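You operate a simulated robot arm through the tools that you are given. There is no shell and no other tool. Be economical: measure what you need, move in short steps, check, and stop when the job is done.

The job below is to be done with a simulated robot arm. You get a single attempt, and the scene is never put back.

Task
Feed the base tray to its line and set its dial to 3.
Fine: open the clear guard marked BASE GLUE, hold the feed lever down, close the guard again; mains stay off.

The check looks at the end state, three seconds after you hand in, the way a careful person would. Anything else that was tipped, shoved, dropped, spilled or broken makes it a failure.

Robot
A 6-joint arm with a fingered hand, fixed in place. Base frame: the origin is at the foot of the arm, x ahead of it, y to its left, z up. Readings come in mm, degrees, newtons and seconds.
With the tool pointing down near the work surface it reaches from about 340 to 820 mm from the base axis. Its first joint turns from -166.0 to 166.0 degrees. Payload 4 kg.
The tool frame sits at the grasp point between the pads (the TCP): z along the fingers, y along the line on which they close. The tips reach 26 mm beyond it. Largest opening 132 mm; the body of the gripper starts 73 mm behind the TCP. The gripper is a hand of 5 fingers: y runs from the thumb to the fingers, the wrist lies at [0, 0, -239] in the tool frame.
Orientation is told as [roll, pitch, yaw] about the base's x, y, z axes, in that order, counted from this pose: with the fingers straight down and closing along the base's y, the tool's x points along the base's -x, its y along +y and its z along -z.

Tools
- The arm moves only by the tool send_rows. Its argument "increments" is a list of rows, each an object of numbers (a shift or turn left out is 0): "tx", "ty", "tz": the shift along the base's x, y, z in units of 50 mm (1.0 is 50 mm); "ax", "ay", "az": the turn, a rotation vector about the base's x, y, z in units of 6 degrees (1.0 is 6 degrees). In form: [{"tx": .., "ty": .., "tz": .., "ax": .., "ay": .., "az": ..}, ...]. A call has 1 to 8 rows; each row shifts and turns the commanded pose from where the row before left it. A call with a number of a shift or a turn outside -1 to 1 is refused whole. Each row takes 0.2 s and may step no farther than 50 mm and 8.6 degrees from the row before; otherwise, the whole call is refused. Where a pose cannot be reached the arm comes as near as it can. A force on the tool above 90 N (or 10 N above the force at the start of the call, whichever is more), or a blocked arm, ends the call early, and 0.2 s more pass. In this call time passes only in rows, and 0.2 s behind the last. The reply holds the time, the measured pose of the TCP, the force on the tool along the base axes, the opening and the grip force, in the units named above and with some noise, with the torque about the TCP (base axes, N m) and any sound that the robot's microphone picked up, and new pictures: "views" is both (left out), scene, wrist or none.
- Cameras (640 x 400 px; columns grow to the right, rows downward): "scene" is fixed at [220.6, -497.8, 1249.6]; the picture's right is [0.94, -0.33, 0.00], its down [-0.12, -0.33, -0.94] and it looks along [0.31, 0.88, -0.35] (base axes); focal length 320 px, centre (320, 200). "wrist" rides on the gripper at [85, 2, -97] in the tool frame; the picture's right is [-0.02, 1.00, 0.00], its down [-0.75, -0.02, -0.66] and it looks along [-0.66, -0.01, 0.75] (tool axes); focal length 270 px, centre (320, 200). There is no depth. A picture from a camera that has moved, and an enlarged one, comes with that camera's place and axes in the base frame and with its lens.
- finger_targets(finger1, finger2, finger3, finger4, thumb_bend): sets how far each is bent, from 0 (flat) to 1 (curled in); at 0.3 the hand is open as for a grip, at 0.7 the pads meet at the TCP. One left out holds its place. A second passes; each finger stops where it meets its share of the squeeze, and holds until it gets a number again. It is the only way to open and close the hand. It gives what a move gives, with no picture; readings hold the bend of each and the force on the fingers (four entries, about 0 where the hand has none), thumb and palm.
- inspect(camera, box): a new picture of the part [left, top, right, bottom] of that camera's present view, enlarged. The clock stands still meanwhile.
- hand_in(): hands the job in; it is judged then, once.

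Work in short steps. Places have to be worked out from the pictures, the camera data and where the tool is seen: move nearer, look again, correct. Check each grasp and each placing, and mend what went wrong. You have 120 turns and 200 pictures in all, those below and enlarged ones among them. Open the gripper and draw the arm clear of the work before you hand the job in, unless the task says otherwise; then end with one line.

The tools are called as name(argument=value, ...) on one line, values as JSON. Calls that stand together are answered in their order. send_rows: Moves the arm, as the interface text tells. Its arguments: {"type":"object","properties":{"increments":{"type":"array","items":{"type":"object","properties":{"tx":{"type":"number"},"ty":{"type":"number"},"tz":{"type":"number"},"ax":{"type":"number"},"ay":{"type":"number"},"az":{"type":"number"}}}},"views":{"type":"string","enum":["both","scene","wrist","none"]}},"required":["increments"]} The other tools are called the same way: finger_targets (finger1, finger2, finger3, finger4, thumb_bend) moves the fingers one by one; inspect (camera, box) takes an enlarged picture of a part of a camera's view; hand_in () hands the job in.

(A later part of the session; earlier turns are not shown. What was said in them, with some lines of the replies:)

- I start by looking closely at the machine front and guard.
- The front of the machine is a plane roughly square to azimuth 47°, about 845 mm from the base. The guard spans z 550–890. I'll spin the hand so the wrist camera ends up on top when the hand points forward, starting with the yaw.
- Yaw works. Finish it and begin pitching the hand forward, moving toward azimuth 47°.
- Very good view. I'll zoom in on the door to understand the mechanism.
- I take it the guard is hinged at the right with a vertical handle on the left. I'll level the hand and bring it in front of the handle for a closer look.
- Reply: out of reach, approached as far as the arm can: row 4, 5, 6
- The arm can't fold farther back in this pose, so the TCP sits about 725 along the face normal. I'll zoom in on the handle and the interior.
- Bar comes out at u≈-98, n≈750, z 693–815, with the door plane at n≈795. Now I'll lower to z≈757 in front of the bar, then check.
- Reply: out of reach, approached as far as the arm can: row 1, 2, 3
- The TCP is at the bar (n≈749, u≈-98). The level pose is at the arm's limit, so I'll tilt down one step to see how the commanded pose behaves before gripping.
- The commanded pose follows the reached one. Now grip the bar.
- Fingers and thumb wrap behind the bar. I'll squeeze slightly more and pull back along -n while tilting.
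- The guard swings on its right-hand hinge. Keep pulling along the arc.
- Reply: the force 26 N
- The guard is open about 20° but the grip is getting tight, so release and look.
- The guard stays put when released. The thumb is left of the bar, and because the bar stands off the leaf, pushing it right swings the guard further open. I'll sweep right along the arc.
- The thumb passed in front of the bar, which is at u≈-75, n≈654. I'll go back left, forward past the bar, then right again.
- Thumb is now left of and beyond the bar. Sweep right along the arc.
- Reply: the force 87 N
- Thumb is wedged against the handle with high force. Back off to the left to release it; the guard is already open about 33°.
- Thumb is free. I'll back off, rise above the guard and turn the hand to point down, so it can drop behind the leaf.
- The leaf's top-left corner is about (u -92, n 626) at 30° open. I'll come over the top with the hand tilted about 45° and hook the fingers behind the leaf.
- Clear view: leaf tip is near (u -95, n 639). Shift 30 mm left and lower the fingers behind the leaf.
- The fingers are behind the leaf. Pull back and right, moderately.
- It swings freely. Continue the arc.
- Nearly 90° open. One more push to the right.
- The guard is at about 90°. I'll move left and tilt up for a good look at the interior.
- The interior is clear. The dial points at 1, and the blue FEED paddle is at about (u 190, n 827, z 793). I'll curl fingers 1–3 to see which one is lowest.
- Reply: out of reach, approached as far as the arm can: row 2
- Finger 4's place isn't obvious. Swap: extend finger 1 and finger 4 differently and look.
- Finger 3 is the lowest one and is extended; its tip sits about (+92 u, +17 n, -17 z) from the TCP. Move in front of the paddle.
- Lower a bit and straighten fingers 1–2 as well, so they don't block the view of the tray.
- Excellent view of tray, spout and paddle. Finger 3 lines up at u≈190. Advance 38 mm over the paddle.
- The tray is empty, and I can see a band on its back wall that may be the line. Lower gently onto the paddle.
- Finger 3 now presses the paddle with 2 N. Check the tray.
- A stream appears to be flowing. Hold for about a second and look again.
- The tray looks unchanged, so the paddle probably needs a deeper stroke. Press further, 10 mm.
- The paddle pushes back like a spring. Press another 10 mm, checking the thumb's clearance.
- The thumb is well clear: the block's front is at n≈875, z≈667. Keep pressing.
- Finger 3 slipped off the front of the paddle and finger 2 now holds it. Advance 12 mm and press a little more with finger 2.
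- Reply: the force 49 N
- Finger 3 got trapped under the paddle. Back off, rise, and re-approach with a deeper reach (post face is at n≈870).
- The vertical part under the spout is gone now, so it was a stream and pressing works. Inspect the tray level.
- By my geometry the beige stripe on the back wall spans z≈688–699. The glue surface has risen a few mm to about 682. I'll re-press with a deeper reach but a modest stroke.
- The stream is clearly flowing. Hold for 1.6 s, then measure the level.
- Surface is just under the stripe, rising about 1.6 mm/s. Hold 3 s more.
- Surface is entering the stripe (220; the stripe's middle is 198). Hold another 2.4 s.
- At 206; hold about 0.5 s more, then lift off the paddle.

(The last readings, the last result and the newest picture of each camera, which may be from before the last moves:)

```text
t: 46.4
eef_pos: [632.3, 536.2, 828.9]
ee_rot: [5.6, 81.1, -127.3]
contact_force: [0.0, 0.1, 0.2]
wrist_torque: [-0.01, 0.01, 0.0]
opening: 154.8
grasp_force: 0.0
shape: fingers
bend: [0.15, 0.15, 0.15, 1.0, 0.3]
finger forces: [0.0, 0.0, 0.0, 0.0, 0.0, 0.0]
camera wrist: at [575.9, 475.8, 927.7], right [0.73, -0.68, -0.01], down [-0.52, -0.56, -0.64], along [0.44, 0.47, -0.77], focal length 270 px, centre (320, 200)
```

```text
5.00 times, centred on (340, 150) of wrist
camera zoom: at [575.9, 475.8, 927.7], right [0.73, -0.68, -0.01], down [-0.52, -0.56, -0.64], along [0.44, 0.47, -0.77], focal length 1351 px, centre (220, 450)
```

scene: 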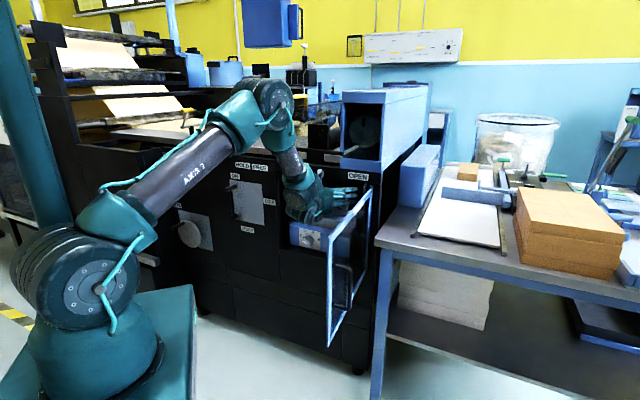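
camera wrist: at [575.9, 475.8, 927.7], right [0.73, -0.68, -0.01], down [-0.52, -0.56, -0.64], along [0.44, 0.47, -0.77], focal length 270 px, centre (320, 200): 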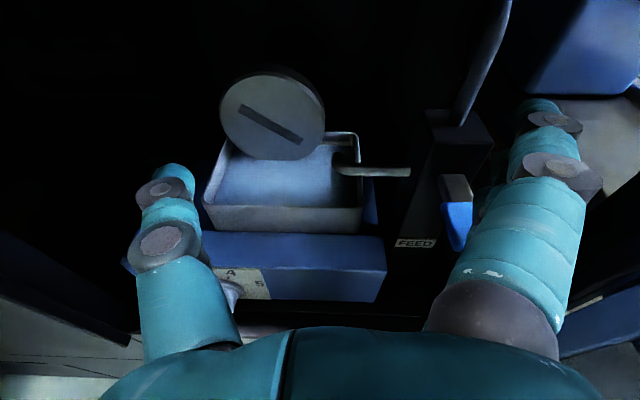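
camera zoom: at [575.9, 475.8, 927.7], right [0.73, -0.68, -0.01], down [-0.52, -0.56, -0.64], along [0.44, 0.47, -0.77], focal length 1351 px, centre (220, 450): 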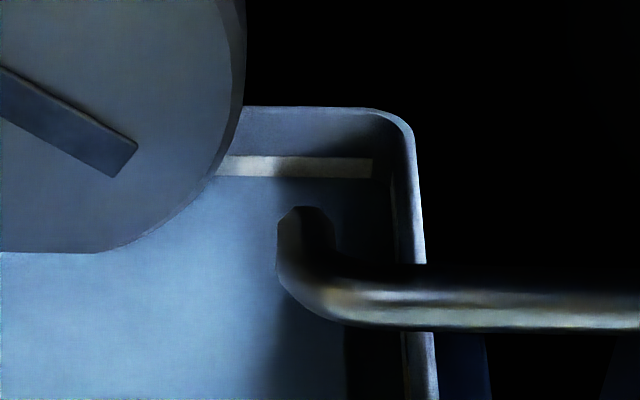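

Feeding stopped with the level mid-stripe. Now retract from the paddle and move toward the dial knob, which I put at u≈-14, n≈848, z≈630.

send_rows(increments=[{"tx": -0.49, "ty": -0.53}, {"tx": -0.49, "ty": -0.53}, {"tx": -0.3, "ty": 0.28, "tz": -0.7, "ax": 0.22, "ay": -0.2}, {"tx": -0.3, "ty": 0.28, "tz": -0.7, "ax": 0.22, "ay": -0.2}, {"tx": -0.3, "ty": 0.28, "tz": -0.7, "ax": 0.22, "ay": -0.2}], views="both")

finger_targets(finger1=0.2, finger2=0.3, finger3=0.3)

```text
t: 47.6
eef_pos: [539.0, 524.0, 723.6]
ee_rot: [13.3, 86.6, -119.7]
contact_force: [-0.1, 0.6, 0.6]
wrist_torque: [0.05, 0.01, -0.01]
opening: 154.7
grasp_force: 0.0
shape: fingers
bend: [0.15, 0.15, 0.15, 1.0, 0.3]
finger forces: [0.0, 0.0, 0.0, 0.1, 0.0, 0.0]
camera wrist: at [477.1, 456.7, 814.9], right [0.73, -0.68, -0.01], down [-0.48, -0.51, -0.71], along [0.48, 0.52, -0.7], focal length 270 px, centre (320, 200)
```

scene: 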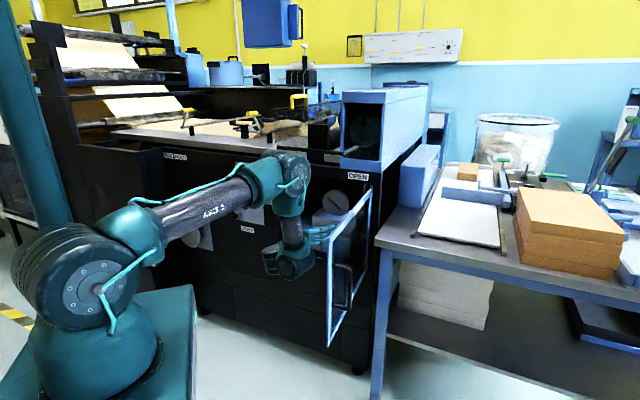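
wrist: 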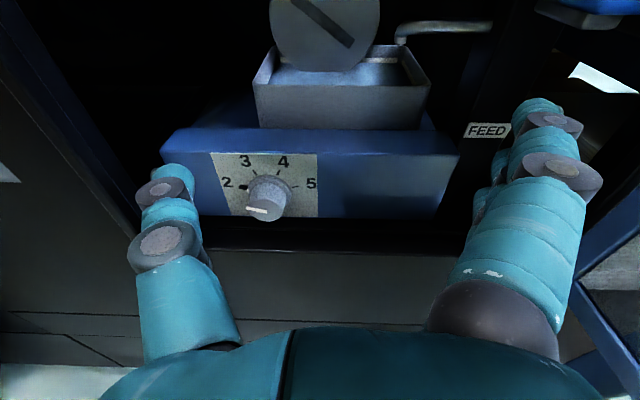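

```text
t: 48.6
eef_pos: [538.5, 524.1, 724.3]
ee_rot: [13.5, 86.5, -119.5]
contact_force: [0.4, -0.3, 0.3]
wrist_torque: [-0.02, 0.0, 0.0]
opening: 149.9
grasp_force: 0.1
shape: fingers
bend: [0.2, 0.3, 0.3, 1.0, 0.3]
finger forces: [0.0, 0.0, 0.0, 0.0, 0.0, 0.0]
```

inspect(camera="wrist", box=[200, 140, 330, 230])

```text
4.44 times, centred on (265, 185) of wrist
camera zoom: at [476.9, 456.8, 815.0], right [0.73, -0.68, -0.01], down [-0.48, -0.51, -0.71], along [0.48, 0.52, -0.7], focal length 1201 px, centre (564, 267)
```

zoom: 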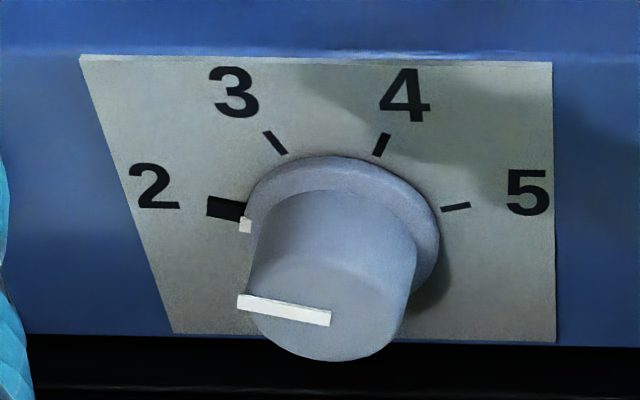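

The knob's white index is at 2, with ticks about 56° apart, so it needs about +56° clockwise to reach 3. Move closer in line with the knob and re-measure.

send_rows(increments=[{"tx": -0.39, "ty": 0.36, "tz": -0.7}, {"tx": -0.39, "ty": 0.36, "tz": -0.7}], views="wrist")

inspect(camera="wrist", box=[240, 90, 400, 200])

```text
t: 49.2
eef_pos: [499.4, 559.3, 652.2]
ee_rot: [14.3, 86.6, -118.8]
contact_force: [1.1, 0.4, 0.2]
wrist_torque: [-0.01, -0.01, -0.04]
opening: 149.8
grasp_force: 0.1
shape: fingers
bend: [0.2, 0.3, 0.3, 1.0, 0.3]
finger forces: [0.0, 0.0, 0.1, 0.0, 0.0, 0.0]
camera wrist: at [437.2, 493.0, 743.2], right [0.73, -0.68, -0.01], down [-0.48, -0.51, -0.71], along [0.48, 0.52, -0.7], focal length 270 px, centre (320, 200)
```

wrist: 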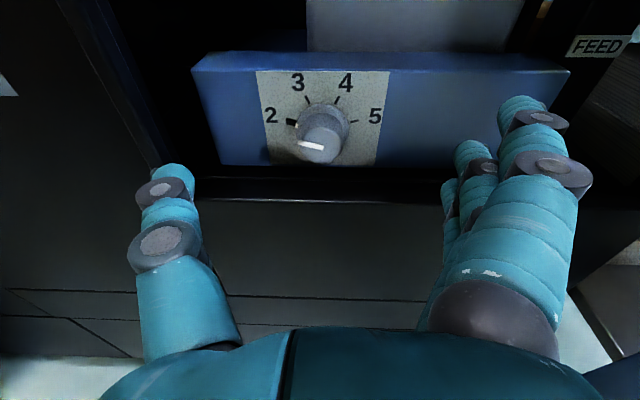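

```text
3.64 times, centred on (320, 145) of wrist
camera zoom: at [437.2, 493.0, 743.2], right [0.73, -0.68, -0.01], down [-0.48, -0.51, -0.71], along [0.48, 0.52, -0.7], focal length 983 px, centre (320, 400)
```

zoom: 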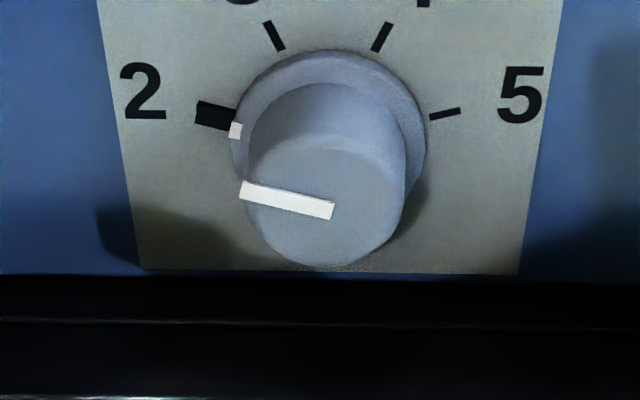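

Refined: the knob's front centre is at (u -15, n 834, z 626), about 34 mm in diameter, with the cavity floor at z≈606 just below. I'll pinch with finger 2 and the thumb only, with finger 3 curled out of the way, and roll the hand -7° to begin.

finger_targets(finger1=0.15, finger2=0.3, finger3=1.0, thumb_bend=0.3)

send_rows(increments=[{"ax": -0.682, "ay": -0.731, "tz": -0.3}, {"ax": 0.25, "ay": -0.46, "tz": -0.34}, {"tx": 0.4, "ty": 0.4}], views="wrist")

inspect(camera="wrist", box=[220, 80, 400, 220])

```text
t: 50.2
eef_pos: [499.0, 561.2, 652.9]
ee_rot: [13.4, 86.4, -119.4]
contact_force: [0.2, -0.3, 0.5]
wrist_torque: [0.02, 0.0, 0.0]
opening: 154.1
grasp_force: 0.1
shape: fingers
bend: [0.15, 0.3, 1.0, 1.0, 0.3]
finger forces: [0.1, 0.0, 0.0, 0.0, 0.0, 0.1]
```

```text
t: 51.0
eef_pos: [511.8, 569.1, 624.7]
ee_rot: [86.7, 82.2, -46.5]
contact_force: [0.1, -0.5, -0.1]
wrist_torque: [0.0, 0.01, 0.0]
opening: 154.5
grasp_force: 0.2
shape: fingers
bend: [0.15, 0.3, 1.0, 1.0, 0.3]
finger forces: [0.0, 0.0, 0.0, 0.0, 0.1, 0.0]
out of reach, approached as far as the arm can: row 3
camera wrist: at [438.4, 507.4, 710.0], right [0.72, -0.68, 0.12], down [-0.39, -0.54, -0.74], along [0.57, 0.49, -0.66], focal length 270 px, centre (320, 200)
```

wrist: 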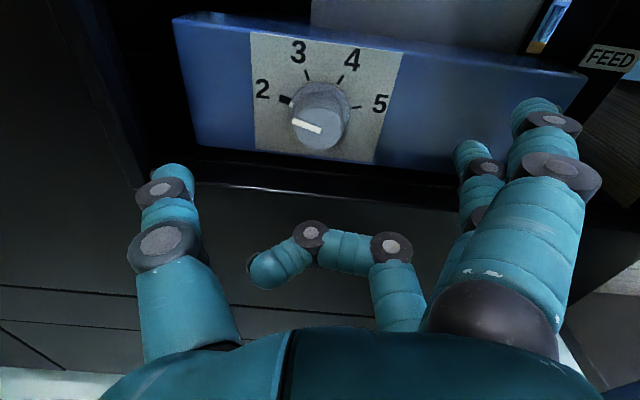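

```text
2.86 times, centred on (310, 150) of wrist
camera zoom: at [438.4, 507.4, 710.0], right [0.72, -0.68, 0.12], down [-0.39, -0.54, -0.74], along [0.57, 0.49, -0.66], focal length 772 px, centre (349, 343)
```

zoom: 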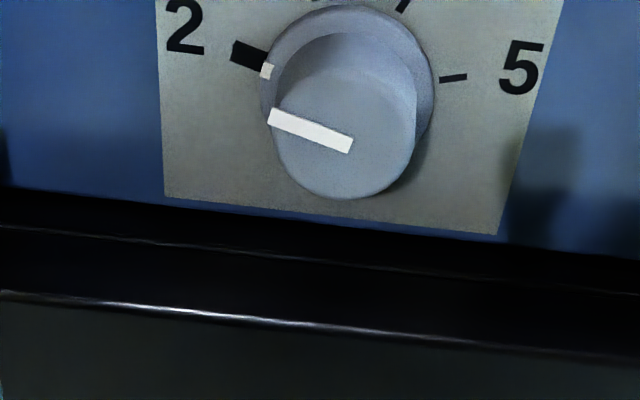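

The knob measurement is consistent (u -15.5, z 627.5). Move forward to put the pads around it.

send_rows(increments=[{"tx": 0.3, "ty": 0.33, "tz": -0.04}, {"tx": 0.3, "ty": 0.33, "tz": -0.04}], views="wrist")

```text
t: 51.6
eef_pos: [511.9, 569.5, 624.6]
ee_rot: [86.6, 82.2, -46.6]
contact_force: [-0.2, -0.2, 0.0]
wrist_torque: [0.01, -0.01, -0.01]
opening: 154.1
grasp_force: 0.0
shape: fingers
bend: [0.15, 0.3, 1.0, 1.0, 0.3]
finger forces: [0.0, 0.1, 0.1, 0.1, 0.0, 0.0]
out of reach, approached as far as the arm can: row 1, 2
camera wrist: at [438.2, 507.3, 710.0], right [0.72, -0.68, 0.12], down [-0.39, -0.54, -0.74], along [0.57, 0.49, -0.66], focal length 270 px, centre (320, 200)
```

wrist: 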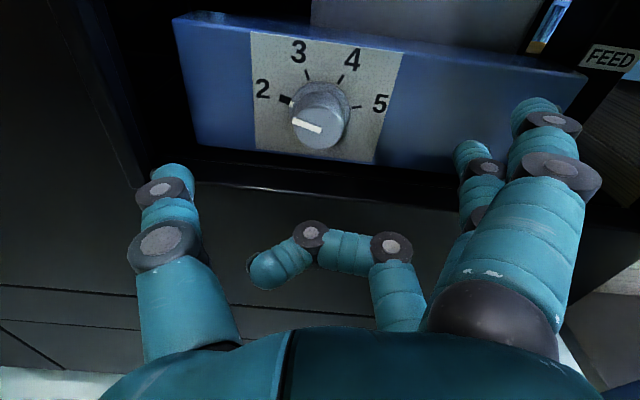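

Blocked by a joint limit at this attitude. Tilt the hand down 6° and try again.

send_rows(increments=[{"ax": -0.73, "ay": 0.68}, {"tx": 0.15, "ty": 0.16}], views="none")

```text
t: 52.2
eef_pos: [496.9, 579.6, 591.1]
ee_rot: [60.1, 81.2, -69.7]
contact_force: [-0.3, -0.1, 0.3]
wrist_torque: [0.0, 0.01, -0.03]
opening: 154.3
grasp_force: 0.0
shape: fingers
bend: [0.15, 0.3, 1.0, 1.0, 0.3]
finger forces: [0.1, 0.1, 0.1, 0.1, 0.0, 0.0]
out of reach, approached as far as the arm can: row 1, 2
```

send_rows(increments=[{"tz": 0.5}], views="both")

```text
t: 52.6
eef_pos: [497.7, 578.3, 616.4]
ee_rot: [60.1, 81.2, -69.6]
contact_force: [0.0, 0.8, -0.4]
wrist_torque: [-0.01, 0.01, -0.03]
opening: 154.1
grasp_force: 0.0
shape: fingers
bend: [0.15, 0.3, 1.0, 1.0, 0.3]
finger forces: [0.0, 0.0, 0.0, 0.1, 0.1, 0.1]
camera wrist: at [432.5, 515.4, 707.8], right [0.77, -0.63, 0.11], down [-0.39, -0.6, -0.7], along [0.51, 0.49, -0.71], focal length 270 px, centre (320, 200)
```

scene: 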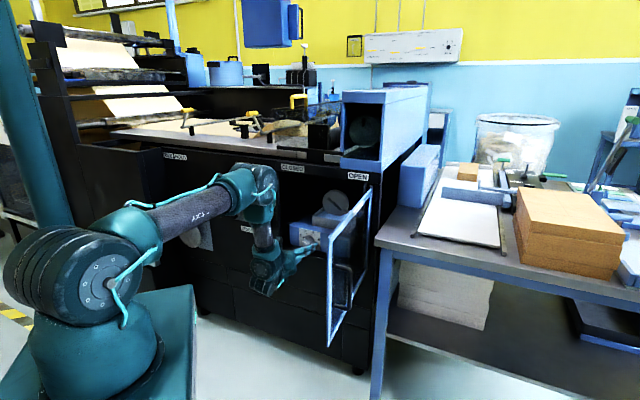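
wrist: 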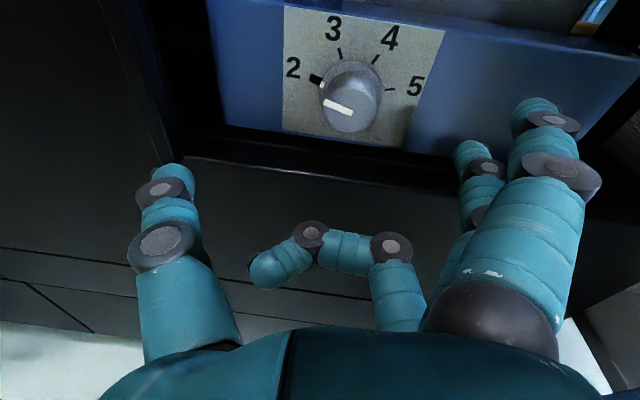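

It's free again. Try small forward steps with a slight yaw correction.

send_rows(increments=[{"tx": 0.27, "ty": 0.3}, {"tx": 0.27, "ty": 0.3}], views="none")

```text
t: 53.2
eef_pos: [524.8, 608.7, 616.9]
ee_rot: [60.1, 81.2, -69.5]
contact_force: [0.1, -0.3, -0.2]
wrist_torque: [-0.01, -0.02, -0.05]
opening: 154.4
grasp_force: 0.1
shape: fingers
bend: [0.15, 0.3, 1.0, 1.0, 0.3]
finger forces: [0.0, 0.0, 0.1, 0.0, 0.0, 0.0]
out of reach, approached as far as the arm can: row 1
```

Works. Now correct sideways by 17 mm and the yaw by -3°, then check.

send_rows(increments=[{"tx": 0.25, "ty": -0.24, "az": -0.5, "tz": 0.06}], views="wrist")

```text
t: 53.6
eef_pos: [536.5, 597.6, 618.7]
ee_rot: [60.1, 81.2, -72.6]
contact_force: [0.5, 0.3, -0.5]
wrist_torque: [-0.02, -0.03, 0.01]
opening: 154.3
grasp_force: 0.0
shape: fingers
bend: [0.15, 0.3, 1.0, 1.0, 0.3]
finger forces: [0.0, 0.0, 0.1, 0.0, 0.1, 0.0]
camera wrist: at [468.0, 538.6, 710.5], right [0.73, -0.67, 0.11], down [-0.42, -0.58, -0.7], along [0.53, 0.46, -0.71], focal length 270 px, centre (320, 200)
```

wrist: 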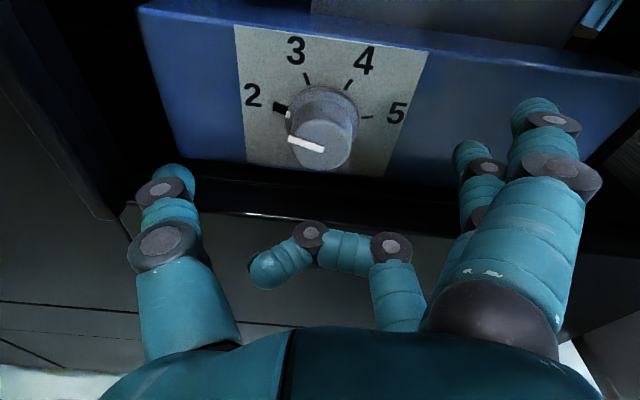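

Aligned. Move forward 29 mm so the pads straddle the knob.

send_rows(increments=[{"tx": 0.2, "ty": 0.21}, {"tx": 0.2, "ty": 0.21}], views="wrist")

```text
t: 54.2
eef_pos: [556.2, 619.1, 619.7]
ee_rot: [60.3, 81.2, -72.3]
contact_force: [-0.9, 0.6, 0.2]
wrist_torque: [0.01, -0.01, 0.02]
opening: 154.7
grasp_force: 0.0
shape: fingers
bend: [0.15, 0.3, 1.0, 1.0, 0.3]
finger forces: [0.1, 0.1, 0.0, 0.1, 0.0, 0.0]
camera wrist: at [487.8, 559.8, 711.2], right [0.73, -0.67, 0.11], down [-0.42, -0.58, -0.7], along [0.53, 0.46, -0.71], focal length 270 px, centre (320, 200)
```

wrist: 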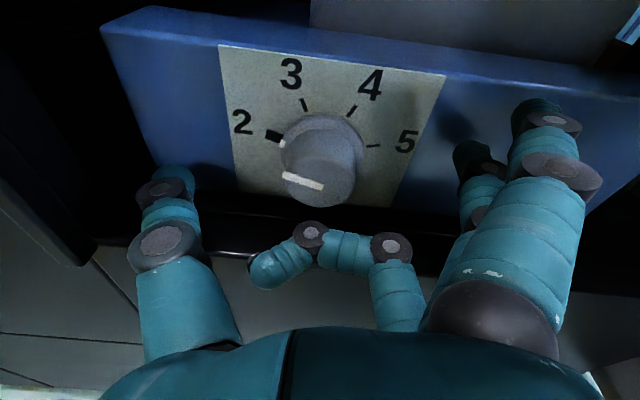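

The knob is right at the pads. Close finger 2 and the thumb on it.

finger_targets(finger2=0.65, thumb_bend=0.65)

inspect(camera="wrist", box=[180, 60, 500, 260])

```text
t: 55.2
eef_pos: [556.5, 618.1, 620.3]
ee_rot: [60.1, 81.2, -72.7]
contact_force: [0.7, -4.5, -3.8]
wrist_torque: [-0.04, 0.01, -0.16]
opening: 104.1
grasp_force: 5.9
shape: fingers
bend: [0.15, 0.59, 1.0, 1.0, 0.63]
finger forces: [0.1, 7.4, 0.0, 0.0, 4.8, 0.0]
```

```text
2.00 times, centred on (340, 160) of wrist
camera zoom: at [487.7, 559.6, 710.9], right [0.73, -0.67, 0.11], down [-0.42, -0.58, -0.7], along [0.53, 0.46, -0.71], focal length 541 px, centre (280, 280)
```

zoom: 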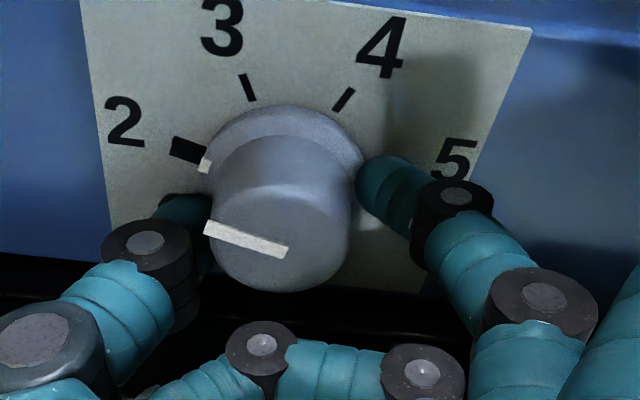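

Both pads are on the knob. Squeeze a bit more and turn clockwise 24°.

finger_targets(finger2=0.75, thumb_bend=0.75)

send_rows(increments=[{"ax": 0.682, "ay": 0.731}, {"ax": 0.682, "ay": 0.731}, {"ax": 0.682, "ay": 0.731}, {"ax": 0.682, "ay": 0.731}], views="none")

inspect(camera="wrist", box=[180, 60, 500, 260])

```text
t: 56.2
eef_pos: [556.2, 619.0, 619.2]
ee_rot: [60.1, 81.2, -72.5]
contact_force: [-3.5, 4.6, -6.3]
wrist_torque: [-0.07, 0.04, -0.14]
opening: 102.4
grasp_force: 13.8
shape: fingers
bend: [0.15, 0.6, 1.0, 1.0, 0.66]
finger forces: [0.0, 10.3, 0.1, 0.1, 17.3, 0.0]
```

```text
t: 57.2
eef_pos: [555.4, 619.5, 618.9]
ee_rot: [-76.3, 73.0, 151.9]
contact_force: [-12.0, 7.0, -1.6]
wrist_torque: [-0.12, -0.01, 0.12]
opening: 104.4
grasp_force: 15.2
shape: fingers
bend: [0.15, 0.62, 1.0, 1.0, 0.66]
finger forces: [0.0, 8.8, 0.0, 0.0, 21.5, 0.0]
```

```text
2.00 times, centred on (340, 160) of wrist
camera zoom: at [515.2, 534.3, 706.6], right [0.7, -0.64, -0.3], down [-0.64, -0.38, -0.67], along [0.32, 0.66, -0.68], focal length 541 px, centre (280, 280)
```

zoom: 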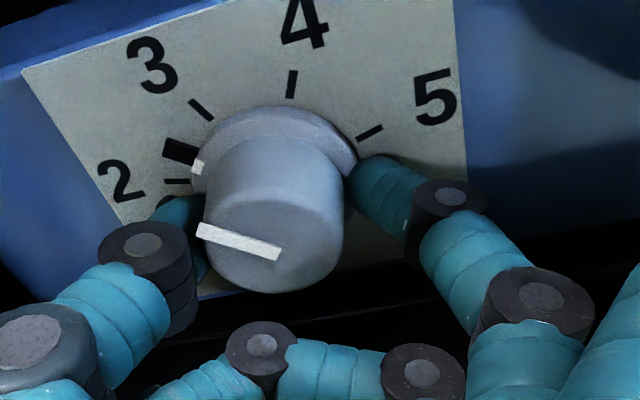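

The knob turns with the hand: the black pointer moved about 24° off the 2 tick. Regrip: open a little, roll back 30°, and close again.

finger_targets(finger2=0.48, thumb_bend=0.5)

send_rows(increments=[{"ax": -0.682, "ay": -0.731}, {"ax": -0.682, "ay": -0.731}, {"ax": -0.682, "ay": -0.731}, {"ax": -0.682, "ay": -0.731}, {"ax": -0.682, "ay": -0.731}], views="none")

inspect(camera="wrist", box=[180, 60, 500, 260])

```text
t: 58.2
eef_pos: [557.1, 619.0, 618.6]
ee_rot: [-76.3, 73.1, 151.9]
contact_force: [-13.4, -11.4, 4.9]
wrist_torque: [0.1, -0.33, -0.54]
opening: 121.5
grasp_force: 9.0
shape: fingers
bend: [0.15, 0.6, 1.0, 1.0, 0.5]
finger forces: [0.0, 17.2, 0.1, 0.0, 0.0, 0.0]
```

```text
t: 59.4
eef_pos: [557.5, 618.4, 618.8]
ee_rot: [72.2, 75.4, -60.6]
contact_force: [-22.1, -21.4, -4.9]
wrist_torque: [0.57, -0.32, -1.09]
opening: 121.4
grasp_force: 14.6
shape: fingers
bend: [0.15, 0.56, 1.0, 1.0, 0.5]
finger forces: [0.1, 30.2, 0.0, 0.0, 0.0, 0.0]
```

```text
2.00 times, centred on (340, 160) of wrist
camera zoom: at [480.8, 566.1, 708.7], right [0.72, -0.66, 0.22], down [-0.37, -0.63, -0.68], along [0.59, 0.41, -0.7], focal length 541 px, centre (280, 280)
```

zoom: 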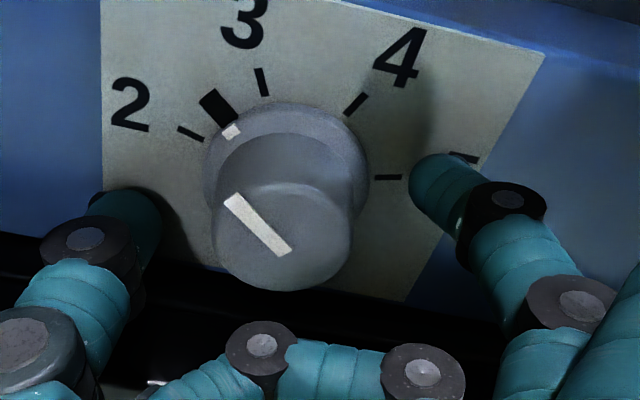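

The knob kept its position, about halfway between 2 and 3. Finger 2's tip is pressing on the dial plate, so back off 8 mm first.

send_rows(increments=[{"tx": -0.11, "ty": -0.12}], views="none")

finger_targets(finger2=0.75, thumb_bend=0.75)

inspect(camera="wrist", box=[180, 60, 500, 260])

```text
t: 59.8
eef_pos: [551.4, 612.7, 620.8]
ee_rot: [73.3, 75.8, -59.7]
contact_force: [-0.3, -0.6, -0.3]
wrist_torque: [0.02, -0.03, 0.0]
opening: 121.6
grasp_force: 0.0
shape: fingers
bend: [0.15, 0.48, 1.0, 1.0, 0.5]
finger forces: [0.0, 0.0, 0.0, 0.0, 0.1, 0.0]
```

```text
t: 60.8
eef_pos: [551.6, 612.7, 620.9]
ee_rot: [72.7, 75.7, -60.2]
contact_force: [1.4, 12.4, 2.4]
wrist_torque: [0.05, -0.08, 0.02]
opening: 102.0
grasp_force: 12.6
shape: fingers
bend: [0.15, 0.6, 1.0, 1.0, 0.66]
finger forces: [0.1, 9.1, 0.0, 0.0, 14.9, 0.0]
```

```text
2.00 times, centred on (340, 160) of wrist
camera zoom: at [475.4, 560.3, 709.2], right [0.72, -0.66, 0.22], down [-0.37, -0.63, -0.68], along [0.59, 0.41, -0.7], focal length 541 px, centre (280, 280)
```

zoom: 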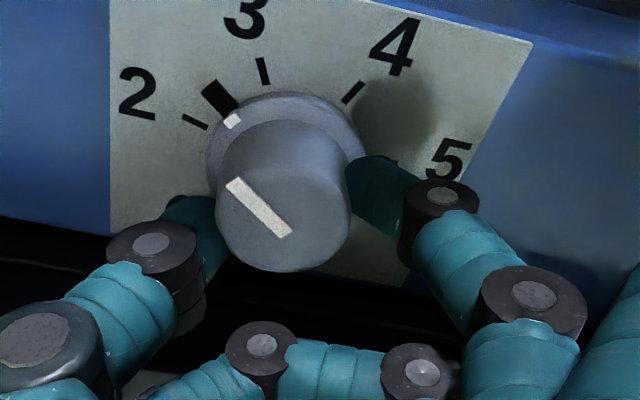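

Gripped again. Turn clockwise another 30°.

send_rows(increments=[{"ax": 0.682, "ay": 0.731}, {"ax": 0.682, "ay": 0.731}, {"ax": 0.682, "ay": 0.731}, {"ax": 0.682, "ay": 0.731}, {"ax": 0.682, "ay": 0.731}], views="none")

inspect(camera="wrist", box=[200, 60, 420, 220])

```text
t: 62.0
eef_pos: [549.9, 613.3, 618.6]
ee_rot: [-76.2, 73.0, 152.0]
contact_force: [-3.1, 15.0, 4.7]
wrist_torque: [-0.01, -0.12, 0.14]
opening: 104.4
grasp_force: 13.5
shape: fingers
bend: [0.15, 0.62, 1.0, 1.0, 0.65]
finger forces: [0.0, 7.4, 0.0, 0.0, 19.5, 0.1]
```

```text
2.50 times, centred on (310, 140) of wrist
camera zoom: at [510.1, 528.1, 706.3], right [0.7, -0.64, -0.3], down [-0.64, -0.38, -0.67], along [0.32, 0.66, -0.68], focal length 676 px, centre (345, 350)
```

zoom: 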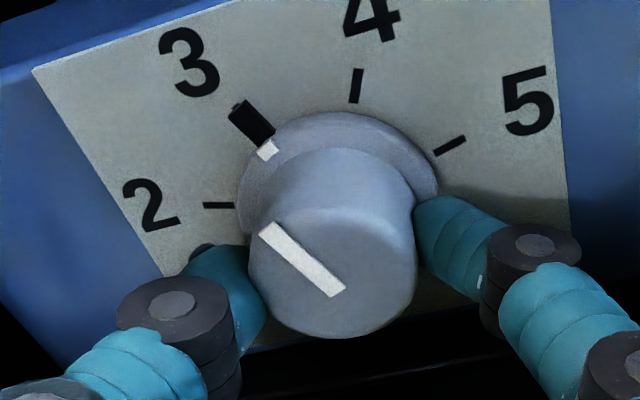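

inspect(camera="wrist", box=[260, 80, 340, 140])

```text
6.67 times, centred on (300, 110) of wrist
camera zoom: at [510.1, 528.1, 706.3], right [0.7, -0.64, -0.3], down [-0.64, -0.38, -0.67], along [0.32, 0.66, -0.68], focal length 1802 px, centre (453, 800)
```

zoom: 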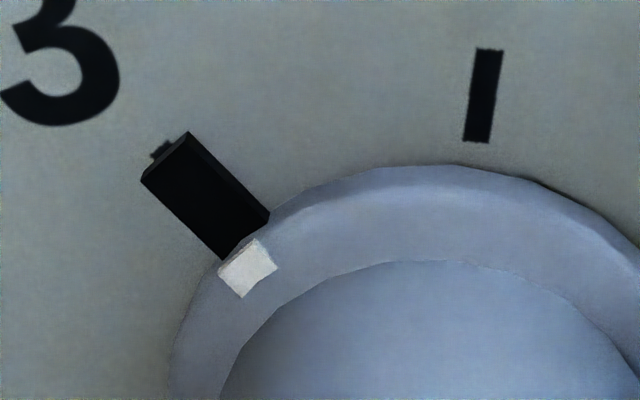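

The pointer is centred on the 3 tick. Release gently and back away.

finger_targets(finger2=0.5, thumb_bend=0.5)

send_rows(increments=[{"tx": -0.3, "ty": -0.32}, {"tx": -0.3, "ty": -0.32}], views="none")

inspect(camera="wrist", box=[200, 40, 420, 200])

```text
t: 63.0
eef_pos: [552.1, 612.8, 618.6]
ee_rot: [-76.2, 73.0, 152.0]
contact_force: [0.2, 0.2, 0.7]
wrist_torque: [0.0, 0.0, 0.01]
opening: 121.4
grasp_force: 0.1
shape: fingers
bend: [0.15, 0.5, 1.0, 1.0, 0.5]
finger forces: [0.1, 0.0, 0.0, 0.1, 0.0, 0.0]
```

```text
t: 63.6
eef_pos: [520.0, 580.0, 620.1]
ee_rot: [-76.2, 73.1, 151.9]
contact_force: [0.3, 1.0, 0.0]
wrist_torque: [-0.03, 0.02, 0.01]
opening: 121.7
grasp_force: 0.0
shape: fingers
bend: [0.15, 0.5, 1.0, 1.0, 0.5]
finger forces: [0.1, 0.0, 0.0, 0.1, 0.1, 0.1]
```

```text
2.50 times, centred on (310, 120) of wrist
camera zoom: at [479.5, 495.7, 706.7], right [0.7, -0.64, -0.3], down [-0.64, -0.38, -0.67], along [0.32, 0.66, -0.68], focal length 676 px, centre (345, 400)
```

zoom: 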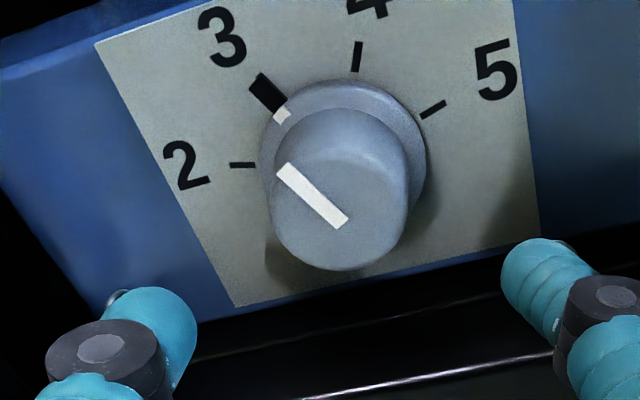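

Dial is clearly on 3. Now withdraw: roll back, rise in front of the machine, and tilt down.

send_rows(increments=[{"ax": -0.682, "ay": -0.731, "tx": -0.35, "ty": -0.38, "tz": 0.1}, {"ax": -0.682, "ay": -0.731, "tx": -0.2, "ty": -0.21, "tz": 0.6}, {"ax": -0.682, "ay": -0.731, "tz": 0.9}, {"ax": -0.73, "ay": 0.68, "tz": 0.95}, {"ax": -0.73, "ay": 0.68, "tz": 0.95}, {"ax": -0.73, "ay": 0.68, "tz": 0.95}, {"ax": -0.73, "ay": 0.68, "tz": 0.95}, {"ax": -0.73, "ay": 0.68, "tz": 0.95}], views="both")

```text
t: 65.4
eef_pos: [496.1, 554.0, 937.4]
ee_rot: [1.9, 55.6, -130.0]
contact_force: [0.3, -0.3, -0.5]
wrist_torque: [0.03, -0.03, 0.02]
opening: 121.7
grasp_force: 0.1
shape: fingers
bend: [0.15, 0.5, 1.0, 1.0, 0.5]
finger forces: [0.1, 0.0, 0.0, 0.0, 0.0, 0.0]
out of reach, approached as far as the arm can: row 2
camera wrist: at [474.7, 530.5, 1061.2], right [0.74, -0.67, 0.0], down [-0.65, -0.72, -0.25], along [0.17, 0.18, -0.97], focal length 270 px, centre (320, 200)
```

scene: 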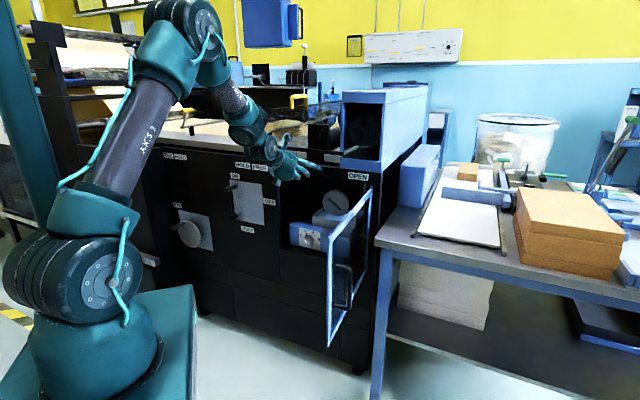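
wrist: 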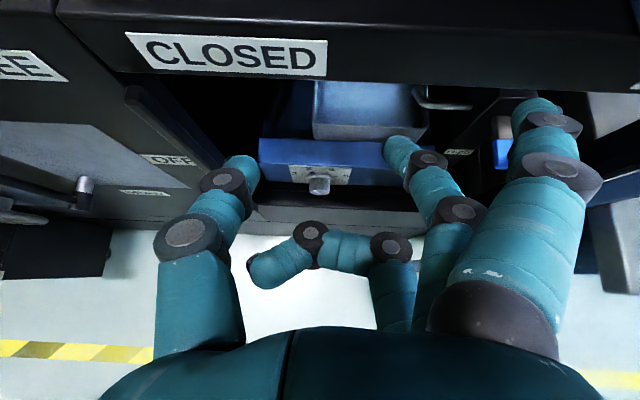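

Back off, rise further, then cross over above the open guard to its right side.

send_rows(increments=[{"tx": -0.62, "ty": -0.66, "tz": 0.4, "ax": -0.73, "ay": 0.68}, {"tx": -0.62, "ty": -0.66, "tz": 0.4, "ax": -0.73, "ay": 0.68}, {"tx": -0.62, "ty": -0.66, "tz": 0.4, "ax": -0.73, "ay": 0.68}, {"tx": -0.62, "ty": -0.66, "tz": 0.4}], views="none")

send_rows(increments=[{"tx": 0.7, "ty": -0.65}, {"tx": 0.7, "ty": -0.65}, {"tx": 0.7, "ty": -0.65}, {"tx": 0.7, "ty": -0.65}, {"tx": 0.7, "ty": -0.65}, {"tx": 0.7, "ty": -0.65}, {"tx": 0.7, "ty": -0.65}, {"tx": 0.7, "ty": -0.65}], views="both")

```text
t: 66.4
eef_pos: [371.2, 420.1, 1014.5]
ee_rot: [1.0, 37.7, -130.9]
contact_force: [0.5, -0.7, -0.6]
wrist_torque: [0.01, -0.02, 0.0]
opening: 121.8
grasp_force: 0.0
shape: fingers
bend: [0.15, 0.5, 1.0, 1.0, 0.5]
finger forces: [0.0, 0.0, 0.0, 0.1, 0.0, 0.0]
```

```text
t: 68.2
eef_pos: [651.6, 162.5, 1017.3]
ee_rot: [0.9, 37.9, -130.9]
contact_force: [0.5, -0.5, 0.3]
wrist_torque: [-0.04, 0.01, 0.01]
opening: 122.0
grasp_force: 0.2
shape: fingers
bend: [0.15, 0.5, 1.0, 1.0, 0.5]
finger forces: [0.0, 0.0, 0.0, 0.0, 0.0, 0.1]
camera wrist: at [657.1, 167.6, 1145.8], right [0.74, -0.67, 0.0], down [-0.67, -0.74, 0.06], along [-0.04, -0.04, -1.0], focal length 270 px, centre (320, 200)
```

scene: 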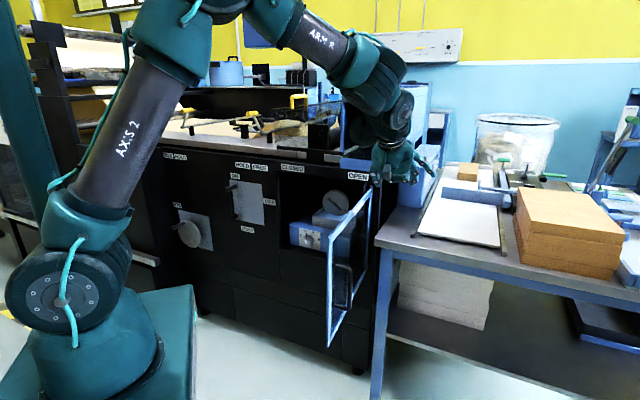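
wrist: 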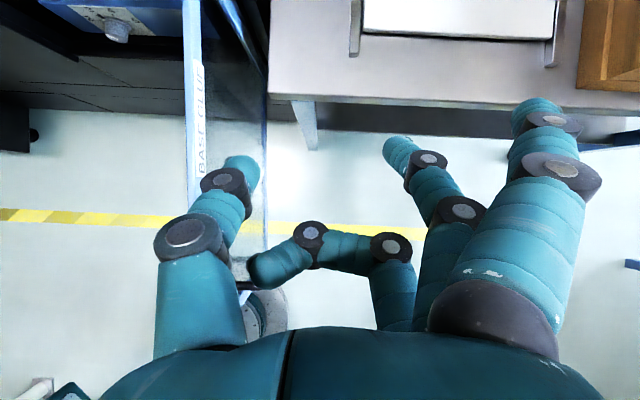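

The leaf is at u≈255 and the hand is right of it. Lower the hand beside the leaf, above the handle.

send_rows(increments=[{"tz": -0.95}, {"tz": -0.95}, {"tz": -0.95}], views="wrist")

```text
t: 69.0
eef_pos: [652.1, 158.8, 872.7]
ee_rot: [0.9, 37.8, -130.8]
contact_force: [0.2, 0.2, 0.3]
wrist_torque: [-0.04, 0.0, 0.03]
opening: 121.9
grasp_force: 0.1
shape: fingers
bend: [0.15, 0.5, 1.0, 1.0, 0.5]
finger forces: [0.0, 0.0, 0.1, 0.0, 0.1, 0.1]
camera wrist: at [656.6, 165.3, 1001.9], right [0.74, -0.67, 0.0], down [-0.67, -0.74, 0.06], along [-0.04, -0.04, -1.0], focal length 270 px, centre (320, 200)
```

wrist: 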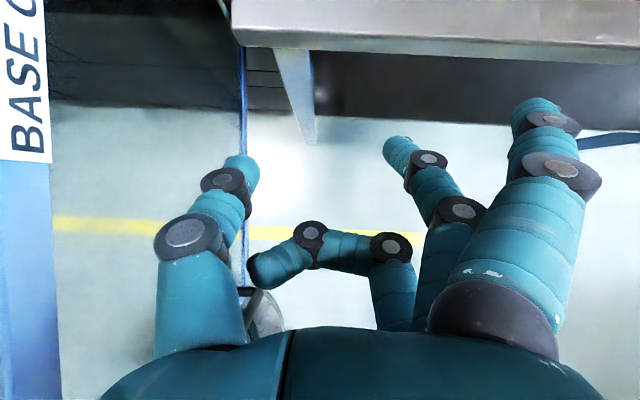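

Sweep left to swing the guard closed.

send_rows(increments=[{"tx": -0.7, "ty": 0.655}, {"tx": -0.73, "ty": 0.54}, {"tx": -0.63, "ty": 0.5}, {"tx": -0.48, "ty": 0.51}, {"tx": -0.38, "ty": 0.62}], views="both")

```text
t: 70.2
eef_pos: [505.8, 300.6, 873.7]
ee_rot: [0.9, 37.9, -130.9]
contact_force: [-1.1, 0.8, -0.2]
wrist_torque: [-0.01, 0.0, 0.0]
opening: 121.5
grasp_force: 0.0
shape: fingers
bend: [0.15, 0.5, 1.0, 1.0, 0.5]
finger forces: [0.0, 0.0, 0.1, 0.0, 0.0, 0.0]
camera wrist: at [510.1, 307.1, 1003.0], right [0.74, -0.67, 0.0], down [-0.67, -0.74, 0.06], along [-0.04, -0.04, -1.0], focal length 270 px, centre (320, 200)
```

scene: 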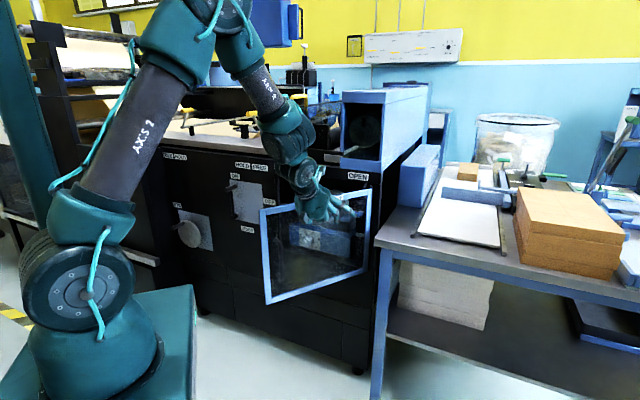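
wrist: 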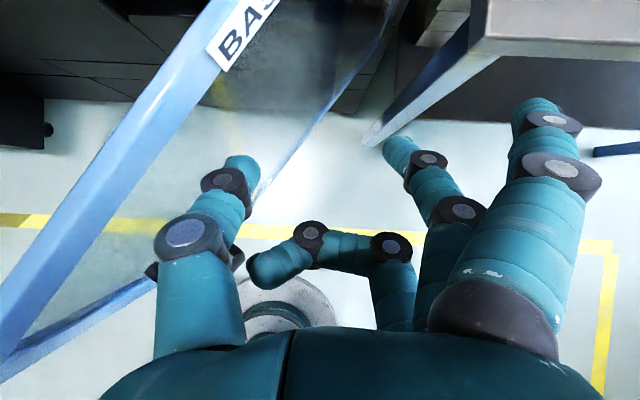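

Closing nicely. Continue along the arc toward the face.

send_rows(increments=[{"tx": -0.31, "ty": 0.7}, {"tx": -0.09, "ty": 0.85}, {"tx": 0.07, "ty": 0.89}, {"tx": 0.2, "ty": 0.86}], views="both")

```text
t: 71.2
eef_pos: [500.8, 466.8, 872.4]
ee_rot: [0.9, 37.8, -131.0]
contact_force: [0.2, 0.0, 0.3]
wrist_torque: [-0.04, 0.01, 0.0]
opening: 121.7
grasp_force: 0.0
shape: fingers
bend: [0.15, 0.5, 1.0, 1.0, 0.5]
finger forces: [0.1, 0.0, 0.1, 0.1, 0.0, 0.0]
camera wrist: at [505.0, 472.9, 1001.0], right [0.74, -0.67, 0.0], down [-0.67, -0.74, 0.06], along [-0.04, -0.04, -1.0], focal length 270 px, centre (320, 200)
```

scene: 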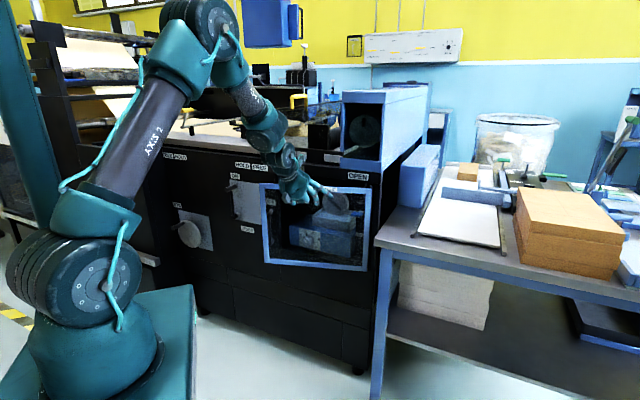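
wrist: 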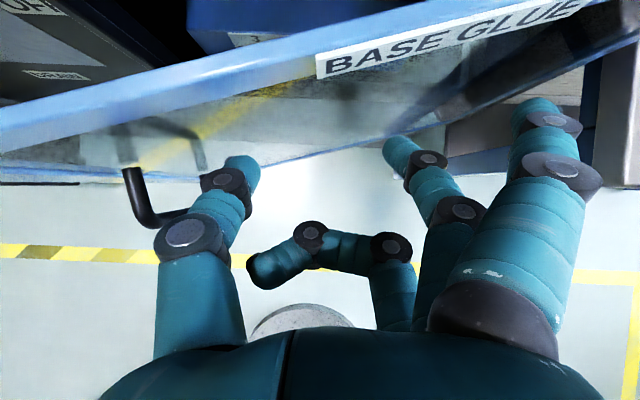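

send_rows(increments=[{"tx": 0.12, "ty": 0.71}, {"tx": 0.2, "ty": 0.6}], views="both")

```text
t: 71.8
eef_pos: [515.3, 533.5, 872.0]
ee_rot: [0.7, 37.8, -130.9]
contact_force: [-0.2, -0.3, 0.9]
wrist_torque: [-0.04, 0.03, 0.0]
opening: 122.1
grasp_force: 0.0
shape: fingers
bend: [0.15, 0.5, 1.0, 1.0, 0.5]
finger forces: [0.1, 0.0, 0.0, 0.1, 0.0, 0.0]
camera wrist: at [520.6, 539.1, 1000.8], right [0.74, -0.67, 0.0], down [-0.67, -0.74, 0.06], along [-0.04, -0.04, -1.0], focal length 270 px, centre (320, 200)
```

scene: 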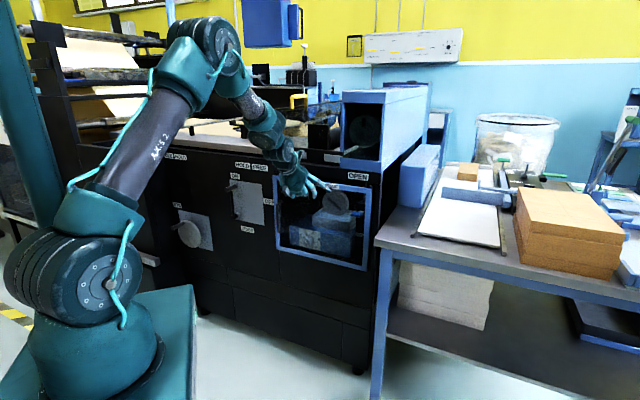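
wrist: 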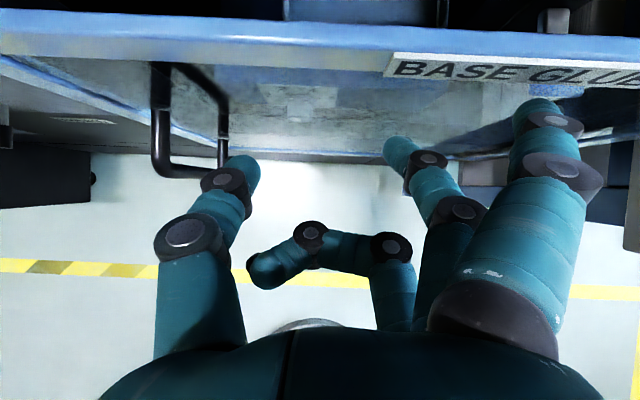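

Nearly closed. Push gently forward until it stops against the frame.

send_rows(increments=[{"tx": 0.14, "ty": 0.15}, {"tx": 0.1, "ty": 0.11}], views="wrist")

inspect(camera="scene", box=[260, 160, 390, 280])

```text
t: 72.4
eef_pos: [521.5, 544.1, 869.5]
ee_rot: [0.5, 37.0, -131.1]
contact_force: [-61.8, -29.4, 0.1]
wrist_torque: [0.49, -1.03, -5.45]
opening: 128.6
grasp_force: 32.0
shape: fingers
bend: [0.1, 0.5, 1.0, 1.0, 0.5]
finger forces: [63.5, 0.0, 0.0, 0.1, 0.0, 0.0]
camera wrist: at [528.3, 550.8, 997.8], right [0.74, -0.67, -0.01], down [-0.67, -0.74, 0.07], along [-0.05, -0.05, -1.0], focal length 270 px, centre (320, 200)
```

wrist: 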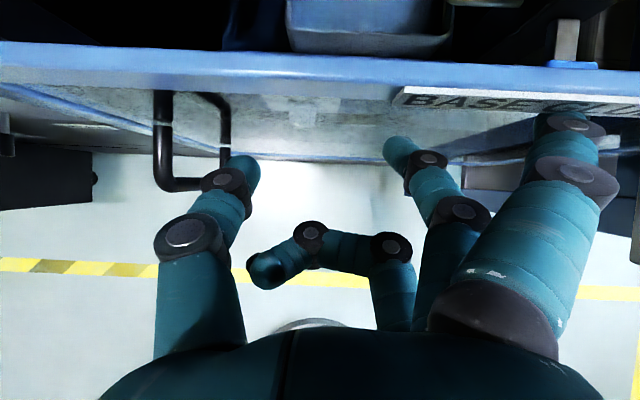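

```text
3.33 times, centred on (325, 220) of scene
camera zoom: at [220.6, -497.8, 1249.6], right [0.94, -0.33, 0.0], down [-0.12, -0.33, -0.94], along [0.31, 0.88, -0.35], focal length 1068 px, centre (303, 133)
```

zoom: 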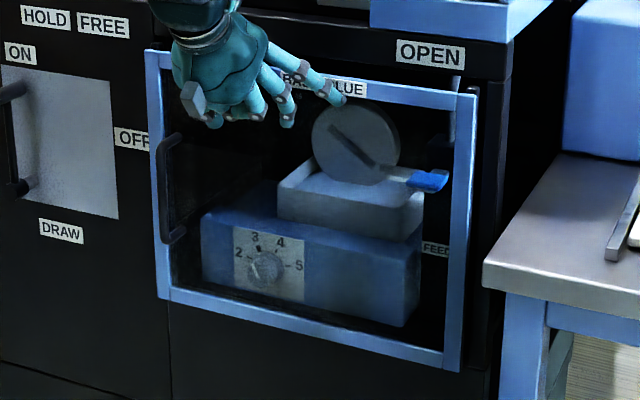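

The guard's corner is back at its original pixel position, so it's fully closed. Back off and look.

send_rows(increments=[{"tx": -0.35, "ty": -0.37}, {"tx": -0.6, "ty": -0.65, "tz": 0.3}, {"tx": -0.5, "ty": -0.55, "tz": 0.7}, {"tz": 0.9}, {"tz": 0.9}], views="both")

inspect(camera="scene", box=[260, 160, 390, 280])

```text
refused: row 3 steps farther than a row can; nothing moved
```

```text
3.33 times, centred on (325, 220) of scene
camera zoom: at [220.6, -497.8, 1249.6], right [0.94, -0.33, 0.0], down [-0.12, -0.33, -0.94], along [0.31, 0.88, -0.35], focal length 1068 px, centre (303, 133)
```

zoom: 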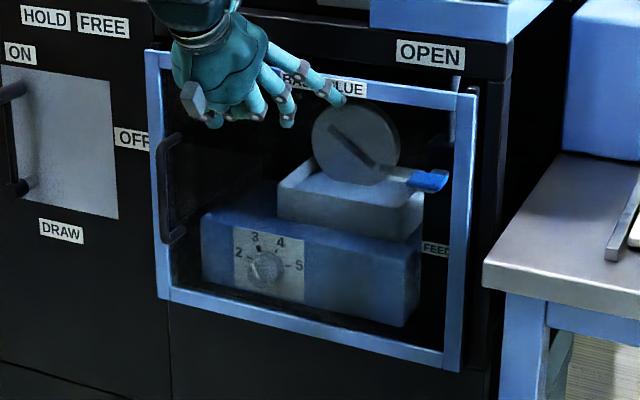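

One step was too large; resend with smaller steps.

send_rows(increments=[{"tx": -0.35, "ty": -0.37}, {"tx": -0.6, "ty": -0.65, "tz": 0.3}, {"tx": -0.45, "ty": -0.5, "tz": 0.6}, {"tz": 0.9}, {"tz": 0.9}], views="both")

finger_targets(finger1=0.3, finger2=0.3, finger3=0.3, finger4=0.3, thumb_bend=0.3)

inspect(camera="scene", box=[270, 165, 380, 275])

inspect(camera="wrist", box=[120, 0, 520, 200])

```text
t: 73.6
eef_pos: [455.8, 469.8, 1009.3]
ee_rot: [1.0, 37.9, -130.9]
contact_force: [-0.5, 0.2, -0.1]
wrist_torque: [0.0, -0.02, 0.01]
opening: 121.8
grasp_force: 0.1
shape: fingers
bend: [0.15, 0.5, 1.0, 1.0, 0.5]
finger forces: [0.1, 0.0, 0.0, 0.1, 0.0, 0.1]
camera wrist: at [461.0, 475.9, 1137.0], right [0.74, -0.67, 0.0], down [-0.67, -0.74, 0.06], along [-0.04, -0.04, -1.0], focal length 270 px, centre (320, 200)
```

scene: 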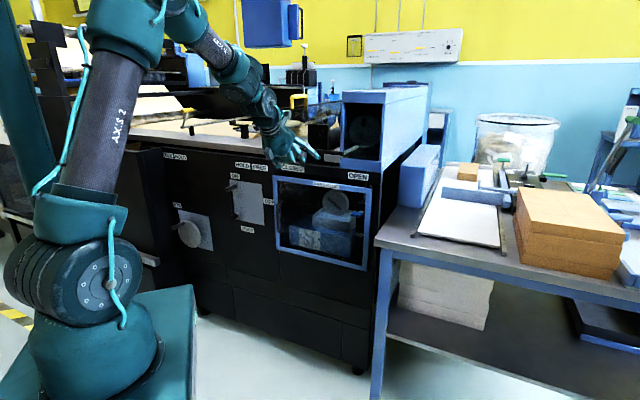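
wrist: 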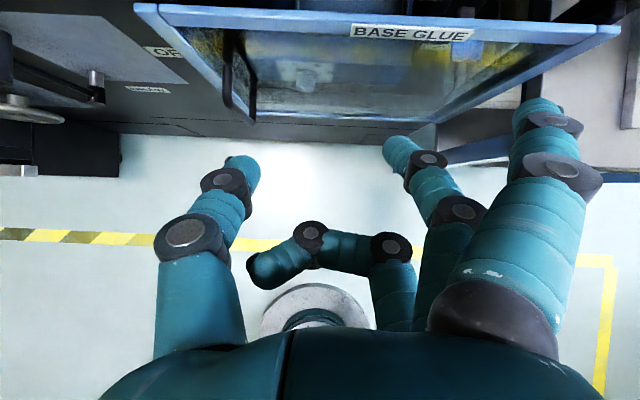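

```text
t: 74.6
eef_pos: [455.7, 468.5, 1008.3]
ee_rot: [0.9, 37.7, -130.8]
contact_force: [-0.9, 0.0, 0.2]
wrist_torque: [0.0, 0.01, -0.01]
opening: 138.9
grasp_force: 0.0
shape: fingers
bend: [0.3, 0.3, 0.3, 0.3, 0.3]
finger forces: [0.0, 0.0, 0.0, 0.1, 0.0, 0.0]
```

```text
3.64 times, centred on (325, 220) of scene
camera zoom: at [220.6, -497.8, 1249.6], right [0.94, -0.33, 0.0], down [-0.12, -0.33, -0.94], along [0.31, 0.88, -0.35], focal length 1166 px, centre (302, 127)
```

zoom: 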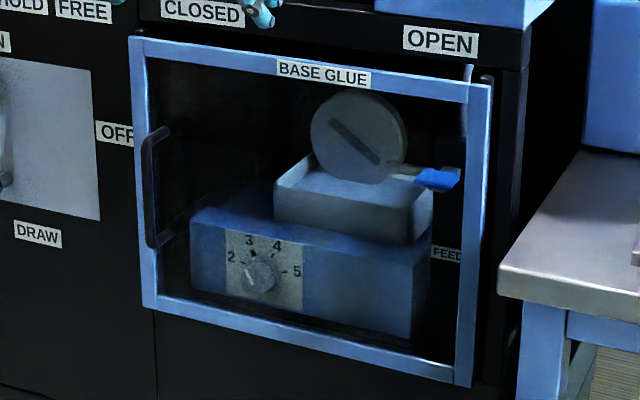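

```text
1.60 times, centred on (320, 100) of wrist
camera zoom: at [461.0, 475.9, 1136.8], right [0.74, -0.67, 0.0], down [-0.67, -0.74, 0.06], along [-0.04, -0.04, -1.0], focal length 432 px, centre (320, 360)
```

zoom: 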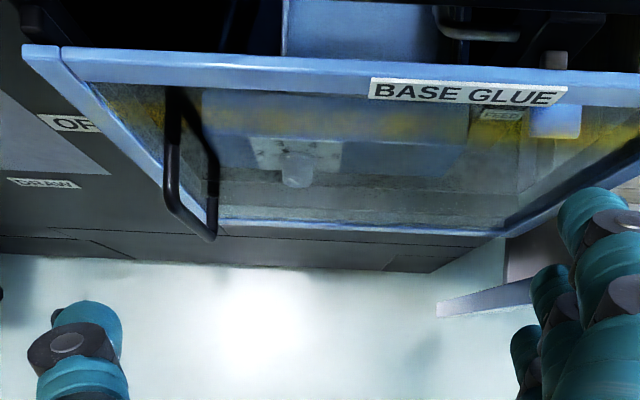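

The guard sits exactly where it was at the start, the dial pointer is on 3, the tray is filled to mid-stripe, and the paddle is back up. The mains/draw lever was never touched, and the arm is clear with the hand open. Handing in.

hand_in()

```text
The job is handed in.
```

I fed the base tray to its line, set the dial to 3, closed the BASE GLUE guard again and left the mains untouched; the job is handed in.
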